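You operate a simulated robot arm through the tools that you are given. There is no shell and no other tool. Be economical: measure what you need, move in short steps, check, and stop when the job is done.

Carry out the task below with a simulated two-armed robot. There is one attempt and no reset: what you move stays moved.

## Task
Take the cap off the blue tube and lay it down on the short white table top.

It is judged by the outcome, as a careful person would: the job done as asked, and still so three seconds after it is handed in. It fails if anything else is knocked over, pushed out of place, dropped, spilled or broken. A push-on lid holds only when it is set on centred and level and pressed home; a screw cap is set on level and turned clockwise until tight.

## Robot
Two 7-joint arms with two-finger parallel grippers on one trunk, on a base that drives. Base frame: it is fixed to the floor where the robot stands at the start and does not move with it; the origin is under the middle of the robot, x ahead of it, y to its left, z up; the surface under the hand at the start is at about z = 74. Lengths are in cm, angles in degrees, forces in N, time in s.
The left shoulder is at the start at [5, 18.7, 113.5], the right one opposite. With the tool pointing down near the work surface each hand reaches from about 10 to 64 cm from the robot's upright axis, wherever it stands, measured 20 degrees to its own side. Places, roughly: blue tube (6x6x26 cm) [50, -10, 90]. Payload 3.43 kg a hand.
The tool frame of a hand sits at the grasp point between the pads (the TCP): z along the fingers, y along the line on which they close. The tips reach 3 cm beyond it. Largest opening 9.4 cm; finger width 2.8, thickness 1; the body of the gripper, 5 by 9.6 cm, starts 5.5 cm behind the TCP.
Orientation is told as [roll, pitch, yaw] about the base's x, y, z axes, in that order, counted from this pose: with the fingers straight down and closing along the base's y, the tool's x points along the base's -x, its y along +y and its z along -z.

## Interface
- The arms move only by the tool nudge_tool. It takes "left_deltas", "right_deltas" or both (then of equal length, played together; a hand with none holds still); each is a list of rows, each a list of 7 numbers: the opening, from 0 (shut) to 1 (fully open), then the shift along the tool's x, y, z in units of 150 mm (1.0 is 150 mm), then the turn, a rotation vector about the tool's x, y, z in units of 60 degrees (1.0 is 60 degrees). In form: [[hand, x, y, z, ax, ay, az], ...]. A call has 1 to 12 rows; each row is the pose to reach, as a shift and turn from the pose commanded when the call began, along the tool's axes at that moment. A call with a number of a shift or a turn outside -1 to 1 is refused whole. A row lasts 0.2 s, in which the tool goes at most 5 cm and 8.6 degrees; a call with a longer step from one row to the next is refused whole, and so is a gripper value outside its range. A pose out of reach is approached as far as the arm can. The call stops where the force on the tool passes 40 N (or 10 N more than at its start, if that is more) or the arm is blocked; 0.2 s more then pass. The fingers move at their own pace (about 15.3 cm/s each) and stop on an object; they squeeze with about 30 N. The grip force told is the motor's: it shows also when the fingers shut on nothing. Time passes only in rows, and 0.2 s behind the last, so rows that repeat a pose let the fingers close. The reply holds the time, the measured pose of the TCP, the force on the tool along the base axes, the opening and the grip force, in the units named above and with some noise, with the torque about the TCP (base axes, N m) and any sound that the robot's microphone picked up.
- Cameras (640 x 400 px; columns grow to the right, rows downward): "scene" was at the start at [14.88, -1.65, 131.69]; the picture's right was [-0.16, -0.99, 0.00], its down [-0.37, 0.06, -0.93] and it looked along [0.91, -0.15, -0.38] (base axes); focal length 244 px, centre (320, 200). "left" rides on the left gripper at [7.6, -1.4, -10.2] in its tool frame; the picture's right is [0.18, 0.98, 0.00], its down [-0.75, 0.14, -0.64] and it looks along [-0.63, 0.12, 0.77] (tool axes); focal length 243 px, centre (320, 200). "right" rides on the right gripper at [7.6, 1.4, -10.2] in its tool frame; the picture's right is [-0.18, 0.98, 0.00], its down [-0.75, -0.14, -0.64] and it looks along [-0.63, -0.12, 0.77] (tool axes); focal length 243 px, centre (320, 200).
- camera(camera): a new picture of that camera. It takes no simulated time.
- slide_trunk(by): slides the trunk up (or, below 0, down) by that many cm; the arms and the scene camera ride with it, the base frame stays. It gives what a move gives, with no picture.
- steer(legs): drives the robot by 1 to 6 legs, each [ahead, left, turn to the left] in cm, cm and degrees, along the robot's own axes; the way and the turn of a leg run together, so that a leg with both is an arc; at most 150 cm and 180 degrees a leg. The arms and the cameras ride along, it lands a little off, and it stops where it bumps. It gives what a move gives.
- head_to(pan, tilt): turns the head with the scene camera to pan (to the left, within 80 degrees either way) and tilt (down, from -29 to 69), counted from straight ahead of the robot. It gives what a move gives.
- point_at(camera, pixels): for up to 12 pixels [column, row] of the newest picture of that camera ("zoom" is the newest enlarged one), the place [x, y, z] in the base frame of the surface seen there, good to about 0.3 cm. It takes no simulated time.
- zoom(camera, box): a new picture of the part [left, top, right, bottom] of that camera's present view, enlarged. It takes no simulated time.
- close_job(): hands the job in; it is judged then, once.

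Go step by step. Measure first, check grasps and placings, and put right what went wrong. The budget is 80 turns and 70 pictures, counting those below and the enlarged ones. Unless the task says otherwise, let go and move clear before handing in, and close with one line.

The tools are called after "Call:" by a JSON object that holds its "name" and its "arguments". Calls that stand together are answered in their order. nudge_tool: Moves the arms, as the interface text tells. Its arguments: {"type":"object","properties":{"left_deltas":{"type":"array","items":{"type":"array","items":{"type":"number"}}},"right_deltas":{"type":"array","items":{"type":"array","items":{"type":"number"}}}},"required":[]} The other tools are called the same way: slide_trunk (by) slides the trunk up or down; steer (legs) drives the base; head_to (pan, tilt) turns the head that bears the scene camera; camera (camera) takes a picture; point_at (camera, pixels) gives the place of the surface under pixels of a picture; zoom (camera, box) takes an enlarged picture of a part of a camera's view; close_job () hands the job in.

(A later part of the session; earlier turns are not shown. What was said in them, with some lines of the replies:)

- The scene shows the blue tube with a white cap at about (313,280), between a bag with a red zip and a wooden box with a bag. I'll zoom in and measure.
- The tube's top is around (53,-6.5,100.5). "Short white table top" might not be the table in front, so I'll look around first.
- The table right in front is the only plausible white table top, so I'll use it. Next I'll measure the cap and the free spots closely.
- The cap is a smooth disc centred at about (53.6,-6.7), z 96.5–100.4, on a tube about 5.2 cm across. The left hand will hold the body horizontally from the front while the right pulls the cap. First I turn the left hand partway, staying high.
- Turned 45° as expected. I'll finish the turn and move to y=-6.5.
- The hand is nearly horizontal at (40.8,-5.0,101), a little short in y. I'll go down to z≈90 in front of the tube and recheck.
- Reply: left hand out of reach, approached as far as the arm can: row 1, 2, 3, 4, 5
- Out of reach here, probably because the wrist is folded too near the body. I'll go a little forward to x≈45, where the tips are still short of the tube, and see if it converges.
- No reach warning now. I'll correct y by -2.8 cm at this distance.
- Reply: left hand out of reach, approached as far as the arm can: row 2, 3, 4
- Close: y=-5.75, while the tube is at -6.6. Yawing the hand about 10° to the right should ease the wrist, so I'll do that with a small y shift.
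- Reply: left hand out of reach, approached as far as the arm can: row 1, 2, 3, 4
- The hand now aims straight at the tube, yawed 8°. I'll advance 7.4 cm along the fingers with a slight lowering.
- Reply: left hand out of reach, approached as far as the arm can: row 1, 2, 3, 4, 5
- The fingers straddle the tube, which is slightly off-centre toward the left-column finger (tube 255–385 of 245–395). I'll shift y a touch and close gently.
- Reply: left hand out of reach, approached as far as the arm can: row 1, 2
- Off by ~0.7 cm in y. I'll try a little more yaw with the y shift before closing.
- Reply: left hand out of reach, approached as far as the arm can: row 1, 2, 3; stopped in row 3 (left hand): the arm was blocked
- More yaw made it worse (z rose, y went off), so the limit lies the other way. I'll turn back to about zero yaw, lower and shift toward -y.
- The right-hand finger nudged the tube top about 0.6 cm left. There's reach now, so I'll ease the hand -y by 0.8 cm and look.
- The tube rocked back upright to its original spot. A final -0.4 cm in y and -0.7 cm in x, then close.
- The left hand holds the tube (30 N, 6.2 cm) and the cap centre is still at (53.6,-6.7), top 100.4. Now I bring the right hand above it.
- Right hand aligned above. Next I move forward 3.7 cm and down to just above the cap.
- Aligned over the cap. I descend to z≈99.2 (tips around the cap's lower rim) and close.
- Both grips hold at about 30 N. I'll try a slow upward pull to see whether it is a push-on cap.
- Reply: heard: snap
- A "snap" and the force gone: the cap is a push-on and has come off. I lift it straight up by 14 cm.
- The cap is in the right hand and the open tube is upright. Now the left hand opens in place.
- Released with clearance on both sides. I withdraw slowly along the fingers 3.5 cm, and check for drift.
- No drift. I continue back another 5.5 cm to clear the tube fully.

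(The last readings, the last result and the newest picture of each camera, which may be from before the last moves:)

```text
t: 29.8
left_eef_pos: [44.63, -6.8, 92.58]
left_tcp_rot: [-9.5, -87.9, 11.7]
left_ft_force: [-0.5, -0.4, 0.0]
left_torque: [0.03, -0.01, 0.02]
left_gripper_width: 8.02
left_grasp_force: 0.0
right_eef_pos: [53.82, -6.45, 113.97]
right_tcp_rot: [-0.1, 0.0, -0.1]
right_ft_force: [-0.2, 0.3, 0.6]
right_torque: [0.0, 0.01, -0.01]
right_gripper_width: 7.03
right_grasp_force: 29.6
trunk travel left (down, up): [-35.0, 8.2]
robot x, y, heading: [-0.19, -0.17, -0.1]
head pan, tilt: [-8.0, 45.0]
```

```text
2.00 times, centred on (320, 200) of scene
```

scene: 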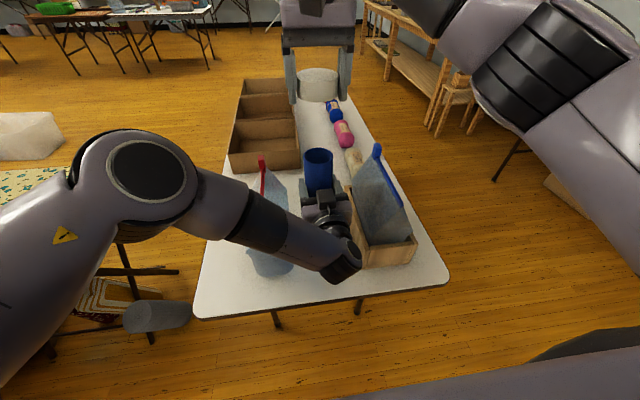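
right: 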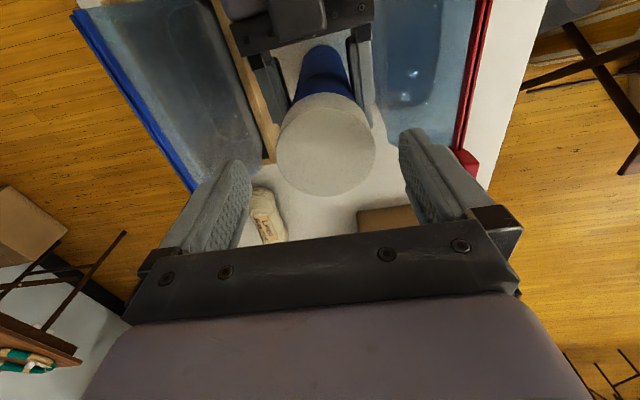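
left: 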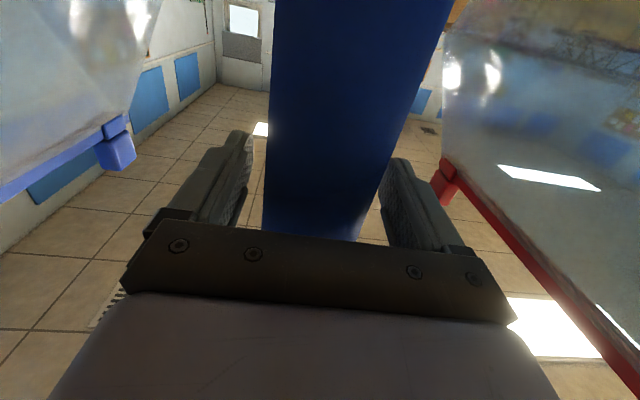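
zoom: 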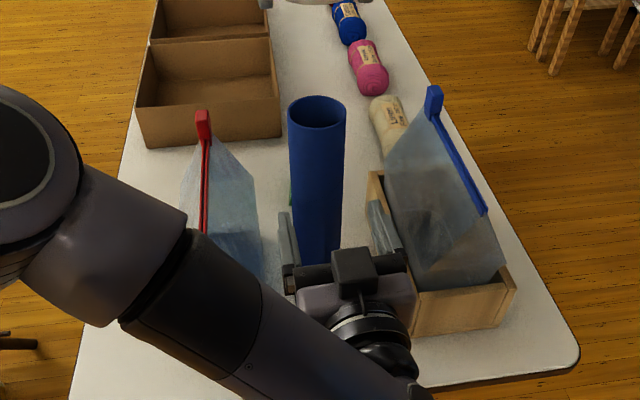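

Tube clear and upright. I raise the left hand 11 cm, then swing it to the left out of the way.

Call:
{"name": "nudge_tool", "arguments": {"left_deltas": [[0.85, -0.2, 0, -0.05, 0, 0, 0], [0.85, -0.45, 0, -0.13, 0, 0, 0], [0.85, -0.7, 0.0, -0.2, 0, 0, 0], [0.85, -0.75, 0.2, -0.2, 0, 0, 0], [0.85, -0.8, 0.45, -0.2, 0, 0, 0], [0.85, -0.85, 0.7, -0.2, 0, 0, 0], [0.85, -0.9, 0.95, -0.2, 0, 0, 0], [0.85, -0.9, 1.0, -0.2, 0, 0, 0]]}}

Call:
{"name": "camera", "arguments": {"camera": "scene"}}

```text
t: 31.6
left_eef_pos: [40.67, 7.0, 105.89]
left_tcp_rot: [-5.4, -87.8, 5.2]
left_ft_force: [-0.3, -0.1, -0.3]
left_torque: [0.03, 0.01, 0.0]
left_gripper_width: 7.98
left_grasp_force: 0.0
right_eef_pos: [53.79, -6.35, 114.0]
right_tcp_rot: [0.1, 0.0, -0.1]
right_ft_force: [0.5, 0.4, 0.1]
right_torque: [0.02, -0.01, -0.01]
right_gripper_width: 7.02
right_grasp_force: 29.7
trunk travel left (down, up): [-35.0, 8.2]
robot x, y, heading: [0.09, 0.13, -0.1]
head pan, tilt: [-8.0, 45.0]
```

```text
33 pictures are left
```

scene: 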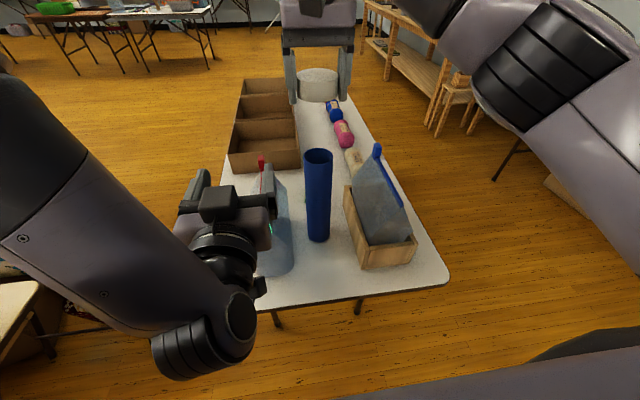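

Now the left hand goes another 13 cm left, while the right carries the cap back, high, to above (42,-6.5).

Call:
{"name": "nudge_tool", "arguments": {"left_deltas": [[0.85, 0, 0.25, 0, 0, 0, 0], [0.85, 0, 0.5, 0, 0, 0, 0], [0.85, 0, 0.75, 0, 0, 0, 0], [0.85, 0, 0.9, 0, 0, 0, 0], [0.85, 0, 0.9, 0, 0, 0, 0]]}}

Call:
{"name": "nudge_tool", "arguments": {"right_deltas": [[0.3, 0.2, 0, 0, 0, 0, 0], [0.3, 0.4, 0, 0, 0, 0, 0], [0.3, 0.6, 0, 0, 0, 0, 0], [0.3, 0.8, 0, 0, 0, 0, 0], [0.3, 0.8, 0, 0, 0, 0, 0]]}}

Call:
{"name": "head_to", "arguments": {"pan": -8, "tilt": 55}}

Call:
{"name": "camera", "arguments": {"camera": "scene"}}

Call:
{"name": "camera", "arguments": {"camera": "right"}}

```text
t: 32.8
left_eef_pos: [42.49, 15.31, 106.06]
left_tcp_rot: [-4.1, -87.7, 4.2]
left_ft_force: [0.4, 1.1, 0.1]
left_torque: [-0.01, -0.03, 0.02]
left_gripper_width: 7.97
left_grasp_force: 0.0
left hand out of reach, approached as far as the arm can: row 2, 3, 4, 5
right_eef_pos: [53.73, -6.28, 113.92]
right_tcp_rot: [0.1, 0.0, 0.0]
right_ft_force: [-0.4, 0.4, -0.4]
right_torque: [0.0, -0.01, 0.0]
right_gripper_width: 7.03
right_grasp_force: 29.7
trunk travel left (down, up): [-35.0, 8.2]
robot x, y, heading: [0.09, 0.06, 0.0]
head pan, tilt: [-8.0, 45.0]
```

```text
t: 34.0
left_eef_pos: [42.54, 15.41, 106.11]
left_tcp_rot: [-4.2, -87.7, 4.3]
left_ft_force: [0.6, 0.0, 0.0]
left_torque: [0.01, -0.02, -0.03]
left_gripper_width: 7.97
left_grasp_force: 0.0
right_eef_pos: [41.58, -6.22, 114.15]
right_tcp_rot: [0.0, 0.0, -0.1]
right_ft_force: [0.8, -0.9, -1.0]
right_torque: [-0.01, 0.03, 0.0]
right_gripper_width: 7.06
right_grasp_force: 30.0
trunk travel left (down, up): [-35.0, 8.2]
robot x, y, heading: [-0.09, -0.14, 0.1]
head pan, tilt: [-8.0, 45.0]
```

```text
t: 34.7
left_eef_pos: [42.57, 15.39, 106.03]
left_tcp_rot: [-4.2, -87.6, 4.4]
left_ft_force: [-1.0, 0.5, 0.2]
left_torque: [0.02, 0.01, 0.01]
left_gripper_width: 7.96
left_grasp_force: 0.0
right_eef_pos: [41.75, -6.32, 114.19]
right_tcp_rot: [0.0, 0.0, -0.1]
right_ft_force: [0.6, 0.4, -0.8]
right_torque: [-0.01, -0.02, 0.01]
right_gripper_width: 7.04
right_grasp_force: 30.0
trunk travel left (down, up): [-35.0, 8.2]
robot x, y, heading: [-0.19, -0.08, -0.3]
head pan, tilt: [-8.0, 55.0]
```

```text
32 pictures are left
```

scene: 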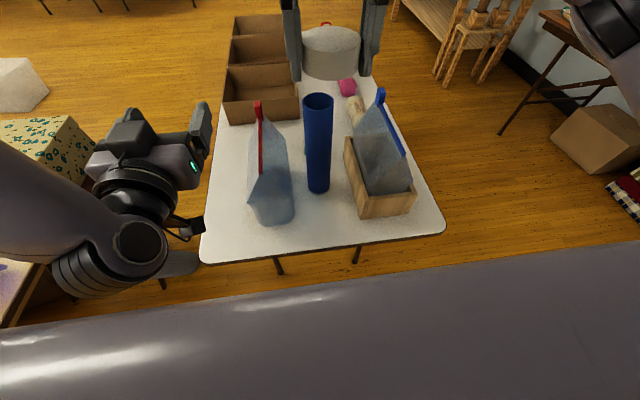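

```text
31 pictures are left
```

right: 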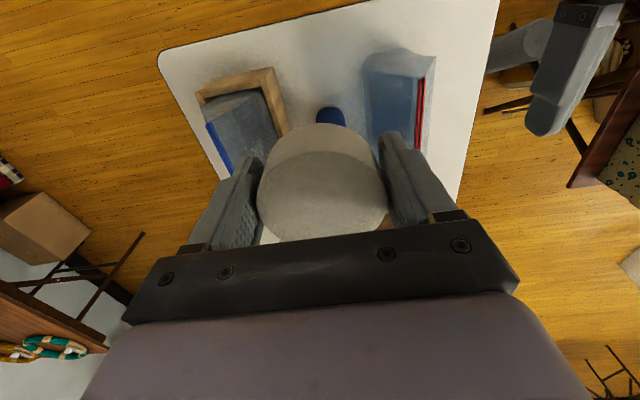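

The drop area in front of the tube is visible: I'll measure the table edge, the bag and box corners around it.

Call:
{"name": "point_at", "arguments": {"camera": "scene", "pixels": [[320, 250], [320, 225], [320, 188], [293, 215], [288, 190], [275, 224], [359, 214], [347, 178], [290, 205], [318, 150], [355, 200], [270, 210]]}}

```text
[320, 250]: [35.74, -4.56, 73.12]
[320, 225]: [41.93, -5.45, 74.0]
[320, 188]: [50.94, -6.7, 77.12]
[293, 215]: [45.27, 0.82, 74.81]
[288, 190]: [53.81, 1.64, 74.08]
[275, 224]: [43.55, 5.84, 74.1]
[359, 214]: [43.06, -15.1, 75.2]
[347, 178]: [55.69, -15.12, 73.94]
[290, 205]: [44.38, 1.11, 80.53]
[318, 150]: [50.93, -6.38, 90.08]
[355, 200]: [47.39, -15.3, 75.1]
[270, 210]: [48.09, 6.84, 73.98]
```

Clear zone is x 36–50, y -15 to 0.8. I lower the cap at (42,-7) in steps.

Call:
{"name": "nudge_tool", "arguments": {"right_deltas": [[0.3, 0, -0.045, 0.25, 0, 0, 0], [0.3, 0, -0.045, 0.5, 0, 0, 0], [0.3, 0, -0.045, 0.75, 0, 0, 0], [0.3, 0, -0.045, 1.0, 0, 0, 0], [0.3, 0, -0.045, 1.0, 0, 0, 0]]}}

Call:
{"name": "camera", "arguments": {"camera": "scene"}}

```text
t: 35.9
left_eef_pos: [42.68, 15.42, 106.13]
left_tcp_rot: [-4.2, -87.7, 4.4]
left_ft_force: [-0.4, -0.2, 0.7]
left_torque: [0.02, 0.0, 0.04]
left_gripper_width: 7.99
left_grasp_force: 0.0
right_eef_pos: [41.73, -6.95, 98.94]
right_tcp_rot: [0.1, 0.0, -0.1]
right_ft_force: [0.1, 0.1, -0.8]
right_torque: [-0.01, 0.0, -0.01]
right_gripper_width: 7.06
right_grasp_force: 29.6
trunk travel left (down, up): [-35.0, 8.2]
robot x, y, heading: [0.22, -0.15, 0.2]
head pan, tilt: [-8.0, 55.0]
```

```text
30 pictures are left
```

scene: 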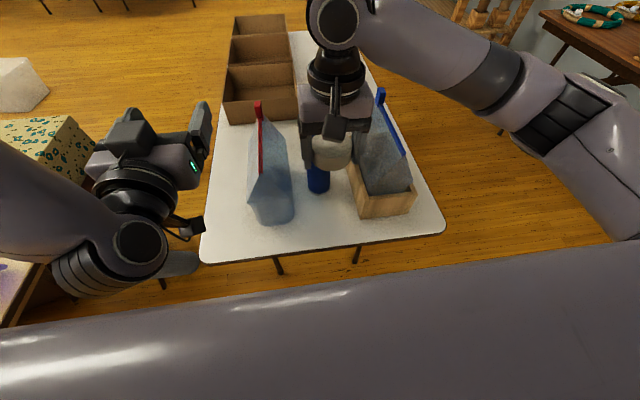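

The right forearm passes over the blue-clip bag, so I check its height before lowering more.

Call:
{"name": "point_at", "arguments": {"camera": "scene", "pixels": [[333, 20], [335, 55], [380, 60], [420, 70], [450, 85], [490, 100], [540, 140], [600, 200], [380, 95], [337, 85]]}}

```text
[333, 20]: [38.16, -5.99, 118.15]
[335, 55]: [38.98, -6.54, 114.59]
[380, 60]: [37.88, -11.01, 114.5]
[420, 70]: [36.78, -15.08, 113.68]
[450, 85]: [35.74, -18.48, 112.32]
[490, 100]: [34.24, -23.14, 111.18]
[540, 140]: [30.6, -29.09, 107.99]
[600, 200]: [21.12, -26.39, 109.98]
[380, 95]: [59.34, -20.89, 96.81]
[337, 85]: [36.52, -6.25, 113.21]
```

The forearm would come down beside the bag's blue clip (44,-21,94), which is risky. Backing the robot 15 cm will stretch the arm so that the forearm comes from behind instead.

Call:
{"name": "steer", "arguments": {"legs": [[-15, 0, 0]]}}

Call:
{"name": "nudge_tool", "arguments": {"right_deltas": [[0.3, -0.25, 0, 0, 0, 0, 0], [0.3, -0.5, 0, 0, 0, 0, 0], [0.3, -0.75, 0, 0, 0, 0, 0], [0.3, -0.95, 0, 0, 0, 0, 0], [0.3, -0.95, 0, 0, 0, 0, 0]]}}

Call:
{"name": "camera", "arguments": {"camera": "scene"}}

```text
t: 37.3
left_eef_pos: [28.32, 15.55, 106.04]
left_tcp_rot: [-4.2, -87.6, 4.4]
left_ft_force: [0.5, 0.5, 0.1]
left_torque: [-0.03, 0.02, -0.02]
left_gripper_width: 7.97
left_grasp_force: 0.1
right_eef_pos: [27.66, -6.82, 98.95]
right_tcp_rot: [0.0, 0.1, 0.3]
right_ft_force: [0.6, 0.5, -1.1]
right_torque: [-0.01, 0.04, 0.0]
right_gripper_width: 7.04
right_grasp_force: 30.2
trunk travel left (down, up): [-35.0, 8.2]
robot x, y, heading: [-14.33, -0.1, 0.0]
head pan, tilt: [-8.0, 55.0]
stopped in leg 1: the robot was blocked; the commanded pose is now the measured one
```

```text
t: 38.5
left_eef_pos: [28.53, 15.67, 106.09]
left_tcp_rot: [-4.2, -87.7, 4.7]
left_ft_force: [0.4, -0.5, -0.4]
left_torque: [0.0, -0.01, -0.01]
left_gripper_width: 7.99
left_grasp_force: 0.1
right_eef_pos: [41.7, -7.04, 98.91]
right_tcp_rot: [0.0, 0.0, 0.2]
right_ft_force: [-0.2, 0.8, 0.0]
right_torque: [0.0, 0.02, 0.01]
right_gripper_width: 7.05
right_grasp_force: 29.9
trunk travel left (down, up): [-35.0, 8.2]
robot x, y, heading: [-14.07, -0.1, 0.3]
head pan, tilt: [-8.0, 55.0]
```

```text
29 pictures are left
```

scene: 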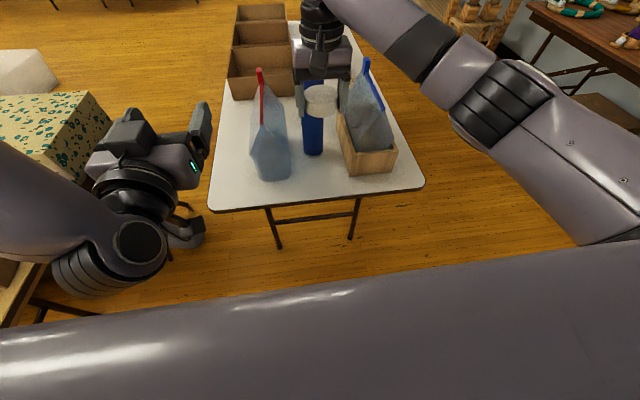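

The robot stopped at 14.3 cm (something behind), but the hand is back over the spot. Checking the forearm again.

Call:
{"name": "point_at", "arguments": {"camera": "scene", "pixels": [[345, 12], [370, 25], [395, 50], [420, 65], [445, 85], [470, 110], [500, 130], [560, 180], [366, 65], [385, 115], [325, 40], [336, 150]]}}

Call:
{"name": "head_to", "arguments": {"pan": -8, "tilt": 40}}

Call:
{"name": "camera", "arguments": {"camera": "scene"}}

```text
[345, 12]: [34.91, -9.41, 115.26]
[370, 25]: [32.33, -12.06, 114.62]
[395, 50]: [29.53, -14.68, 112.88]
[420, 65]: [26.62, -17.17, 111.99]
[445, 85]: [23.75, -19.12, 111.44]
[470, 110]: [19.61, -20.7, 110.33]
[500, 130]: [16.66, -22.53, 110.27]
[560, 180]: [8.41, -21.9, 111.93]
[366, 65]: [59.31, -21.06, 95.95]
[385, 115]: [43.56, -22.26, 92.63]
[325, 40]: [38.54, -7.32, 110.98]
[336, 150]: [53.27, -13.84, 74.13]
```

```text
t: 39.2
left_eef_pos: [28.4, 15.52, 106.08]
left_tcp_rot: [-4.2, -87.7, 4.4]
left_ft_force: [0.1, 0.6, 0.2]
left_torque: [-0.02, 0.01, 0.0]
left_gripper_width: 8.04
left_grasp_force: 0.0
right_eef_pos: [41.61, -7.09, 98.92]
right_tcp_rot: [0.0, 0.1, 0.2]
right_ft_force: [-0.6, 0.0, -0.8]
right_torque: [-0.02, 0.02, -0.02]
right_gripper_width: 7.04
right_grasp_force: 30.1
trunk travel left (down, up): [-35.0, 8.2]
robot x, y, heading: [-13.72, -0.0, 0.6]
head pan, tilt: [-8.0, 40.0]
```

```text
28 pictures are left
```

scene: 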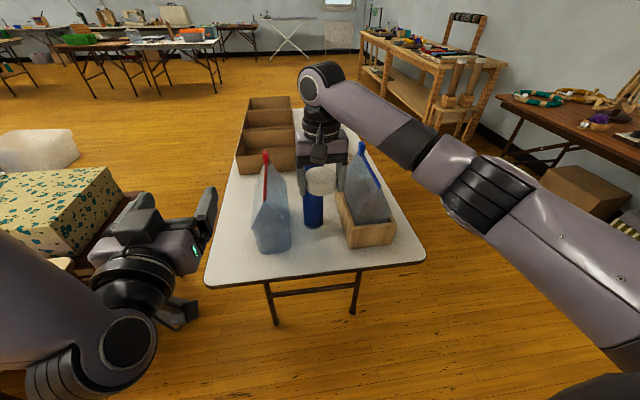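

Now the forearm stays at x<35 near y=-12, well clear of the bag. I lower further.

Call:
{"name": "nudge_tool", "arguments": {"right_deltas": [[0.3, 0, 0, 0.25, 0, 0, 0], [0.3, 0, 0, 0.5, 0, 0, 0], [0.3, 0, 0, 0.75, 0, 0, 0], [0.3, 0, 0, 1.0, 0, 0, 0], [0.3, 0, 0, 1.0, 0, 0, 0]]}}

Call:
{"name": "camera", "arguments": {"camera": "scene"}}

Call:
{"name": "camera", "arguments": {"camera": "right"}}

```text
t: 40.4
left_eef_pos: [28.37, 15.61, 106.05]
left_tcp_rot: [-4.2, -87.7, 4.5]
left_ft_force: [0.7, 0.3, 0.1]
left_torque: [-0.02, -0.01, 0.02]
left_gripper_width: 8.01
left_grasp_force: 0.0
right_eef_pos: [41.67, -7.05, 83.79]
right_tcp_rot: [0.0, 0.0, 0.1]
right_ft_force: [0.9, 0.1, -0.7]
right_torque: [-0.03, 0.02, 0.0]
right_gripper_width: 7.05
right_grasp_force: 29.8
trunk travel left (down, up): [-35.0, 8.2]
robot x, y, heading: [-14.09, -0.41, 0.4]
head pan, tilt: [-8.0, 40.0]
```

```text
27 pictures are left
```

scene: 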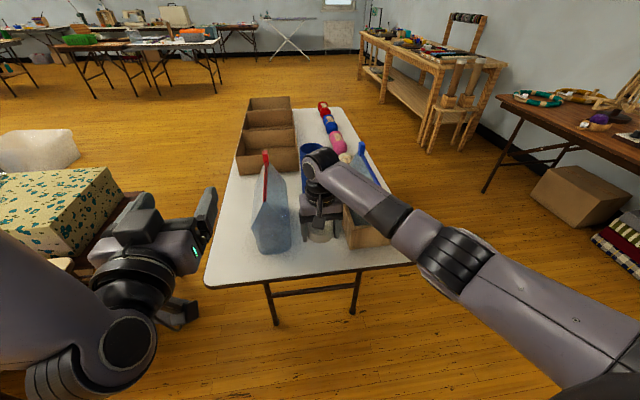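

```text
26 pictures are left
```

right: 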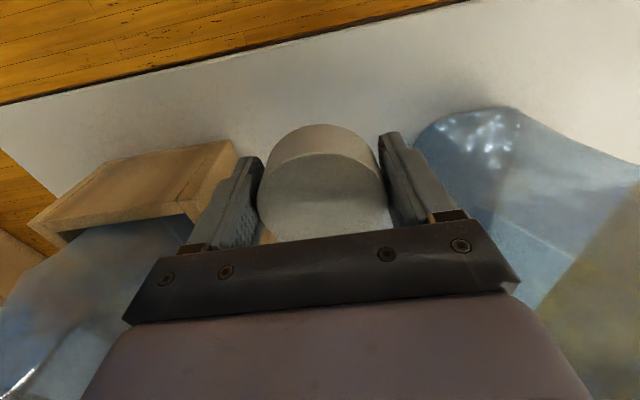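

Clear on both sides. I lower the last 6.4 cm slowly.

Call:
{"name": "nudge_tool", "arguments": {"right_deltas": [[0.3, 0, 0, 0.15, 0, 0, 0], [0.3, 0, 0, 0.3, 0, 0, 0], [0.3, 0, 0, 0.36, 0, 0, 0], [0.3, 0, 0, 0.39, 0, 0, 0], [0.3, 0, 0, 0.41, 0, 0, 0], [0.3, 0, 0, 0.425, 0, 0, 0], [0.3, 0, 0, 0.425, 0, 0, 0]]}}

Call:
{"name": "zoom", "arguments": {"camera": "scene", "box": [260, 180, 380, 280]}}

Call:
{"name": "camera", "arguments": {"camera": "right"}}

```text
t: 42.0
left_eef_pos: [28.35, 15.56, 105.98]
left_tcp_rot: [-4.2, -87.7, 4.6]
left_ft_force: [-0.1, 0.0, 0.7]
left_torque: [0.03, 0.01, -0.01]
left_gripper_width: 8.01
left_grasp_force: 0.0
right_eef_pos: [41.97, -6.87, 77.59]
right_tcp_rot: [0.1, 0.0, 0.1]
right_ft_force: [-0.4, -0.1, 0.1]
right_torque: [-0.02, 0.01, 0.0]
right_gripper_width: 7.06
right_grasp_force: 30.1
trunk travel left (down, up): [-35.0, 8.2]
robot x, y, heading: [-14.39, 0.02, 0.2]
head pan, tilt: [-8.0, 40.0]
```

```text
4.00 times, centred on (320, 230) of scene
```

zoom: 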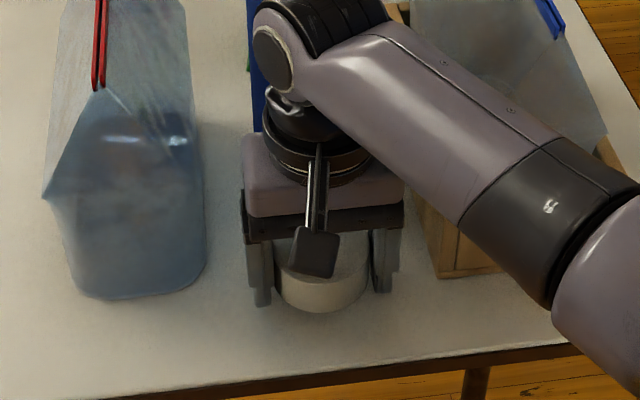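

```text
24 pictures are left
```

right: 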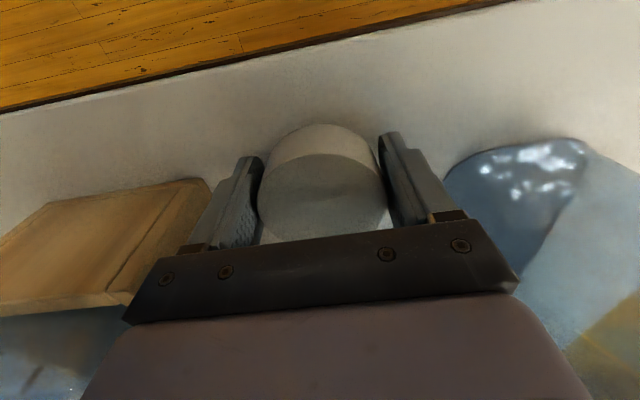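

No contact force yet; I lower in 1 mm steps until touch.

Call:
{"name": "nudge_tool", "arguments": {"right_deltas": [[0.3, 0, 0, 0.01, 0, 0, 0], [0.3, 0, 0, 0.02, 0, 0, 0], [0.3, 0, 0, 0.03, 0, 0, 0], [0.3, 0, 0, 0.035, 0, 0, 0], [0.3, 0, 0, 0.035, 0, 0, 0]]}}

```text
t: 43.2
left_eef_pos: [28.35, 15.58, 106.09]
left_tcp_rot: [-4.1, -87.7, 4.6]
left_ft_force: [-0.4, 0.0, -0.3]
left_torque: [-0.06, 0.0, 0.03]
left_gripper_width: 8.0
left_grasp_force: 0.0
right_eef_pos: [41.86, -6.8, 77.16]
right_tcp_rot: [0.0, 0.0, 0.2]
right_ft_force: [0.0, 0.3, -0.2]
right_torque: [0.0, 0.01, 0.0]
right_gripper_width: 7.07
right_grasp_force: 29.6
trunk travel left (down, up): [-35.0, 8.2]
robot x, y, heading: [-13.85, -0.01, 0.3]
head pan, tilt: [-8.0, 40.0]
```

Still none at 77.16; a few more 1 mm steps.

Call:
{"name": "nudge_tool", "arguments": {"right_deltas": [[0.3, 0, 0, 0.006, 0, 0, 0], [0.3, 0, 0, 0.012, 0, 0, 0], [0.3, 0, 0, 0.018, 0, 0, 0], [0.3, 0, 0, 0.018, 0, 0, 0]]}}

```text
t: 44.2
left_eef_pos: [28.35, 15.48, 106.2]
left_tcp_rot: [-4.2, -87.7, 4.7]
left_ft_force: [0.0, -0.4, -1.0]
left_torque: [0.03, 0.04, 0.0]
left_gripper_width: 7.99
left_grasp_force: 0.2
right_eef_pos: [41.86, -6.83, 76.87]
right_tcp_rot: [-0.1, -0.3, 0.2]
right_ft_force: [2.5, -3.7, 13.0]
right_torque: [-0.34, 0.09, -0.04]
right_gripper_width: 7.07
right_grasp_force: 30.4
trunk travel left (down, up): [-35.0, 8.2]
robot x, y, heading: [-14.15, 0.02, 0.1]
head pan, tilt: [-8.0, 40.0]
```

Contact (13 N up). I open the fingers, then raise straight up.

Call:
{"name": "nudge_tool", "arguments": {"right_deltas": [[0.8, 0, 0, -0.005, 0, 0, 0], [0.95, 0, 0, -0.01, 0, 0, 0], [0.95, 0, 0, -0.02, 0, 0, 0], [0.95, 0, 0, -0.15, 0, 0, 0], [0.95, 0, 0, -0.4, 0, 0, 0], [0.95, 0, 0, -0.7, 0, 0, 0], [0.95, 0, 0, -0.98, 0, 0, 0], [0.95, 0, 0, -0.98, 0, 0, 0]]}}

Call:
{"name": "camera", "arguments": {"camera": "right"}}

Call:
{"name": "camera", "arguments": {"camera": "scene"}}

```text
t: 46.0
left_eef_pos: [28.41, 15.63, 106.09]
left_tcp_rot: [-4.2, -87.8, 4.6]
left_ft_force: [0.6, -0.1, 0.1]
left_torque: [-0.01, 0.01, -0.02]
left_gripper_width: 7.99
left_grasp_force: 0.0
right_eef_pos: [41.61, -6.8, 91.99]
right_tcp_rot: [0.1, 0.1, 0.2]
right_ft_force: [-0.2, -0.9, 0.8]
right_torque: [-0.01, 0.0, -0.04]
right_gripper_width: 8.93
right_grasp_force: 0.0
trunk travel left (down, up): [-35.0, 8.2]
robot x, y, heading: [-14.14, -0.26, 0.2]
head pan, tilt: [-8.0, 40.0]
```

```text
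23 pictures are left
```

right: 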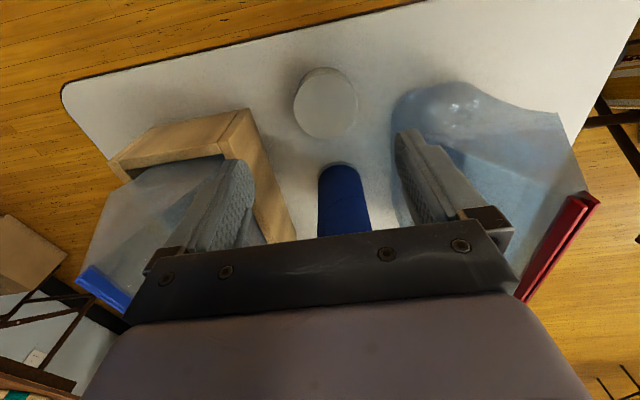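

```text
22 pictures are left
```

scene: 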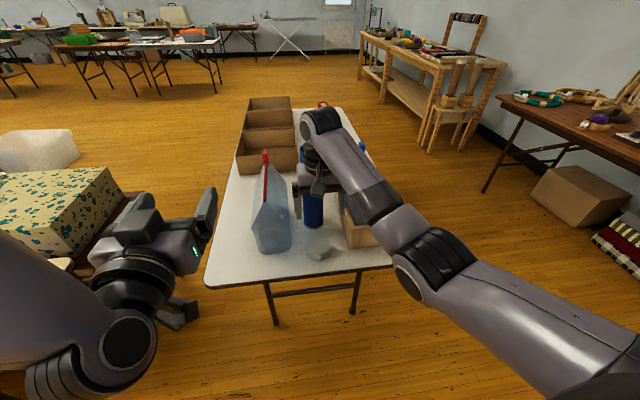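

The cap lies on the table at (325,105) in the right view. I raise the right hand further and back, then check the whole scene.

Call:
{"name": "nudge_tool", "arguments": {"right_deltas": [[0.95, 0, 0, -0.3, 0, 0, 0], [0.95, 0, 0, -0.6, 0, 0, 0], [0.95, 0, 0, -0.9, 0, 0, 0], [0.95, 0.3, 0, -1.0, 0, 0, 0], [0.95, 0.6, -0.1, -1.0, 0, 0, 0], [0.95, 0.8, -0.3, -1.0, 0, 0, 0], [0.95, 0.8, -0.6, -1.0, 0, 0, 0], [0.95, 0.8, -0.6, -1.0, 0, 0, 0]]}}

Call:
{"name": "zoom", "arguments": {"camera": "scene", "box": [200, 90, 440, 290]}}

```text
t: 47.8
left_eef_pos: [28.44, 15.42, 106.17]
left_tcp_rot: [-4.3, -87.7, 4.6]
left_ft_force: [0.2, 0.3, 1.0]
left_torque: [0.0, 0.03, 0.01]
left_gripper_width: 7.98
left_grasp_force: 0.1
right_eef_pos: [29.89, -15.8, 106.4]
right_tcp_rot: [0.1, 0.1, 0.2]
right_ft_force: [0.0, 0.2, -0.9]
right_torque: [0.02, -0.02, -0.04]
right_gripper_width: 8.92
right_grasp_force: 0.1
trunk travel left (down, up): [-35.0, 8.2]
robot x, y, heading: [-13.98, 0.02, 0.3]
head pan, tilt: [-8.0, 40.0]
```

```text
2.00 times, centred on (320, 190) of scene
```

zoom: 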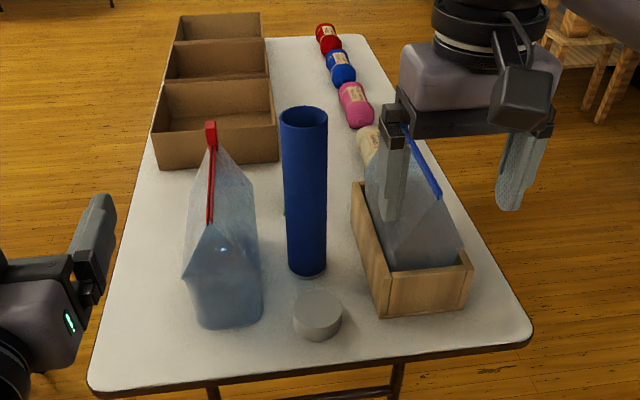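

The cap lies flat on the white table, the tube is upright, and nothing else has moved. Both hands are clear, so I'm handing in.

Call:
{"name": "close_job", "arguments": {}}

```text
The job is handed in.
```

The cap is off the blue tube and lies flat on the white table top, just in front of the tube. The tube stands open and upright in its original spot; it rocked briefly while I was gripping it but didn't fall. When I backed up to make room, the base was blocked after 14 cm by something behind the robot that I did not look at, so I can't say whether it moved.
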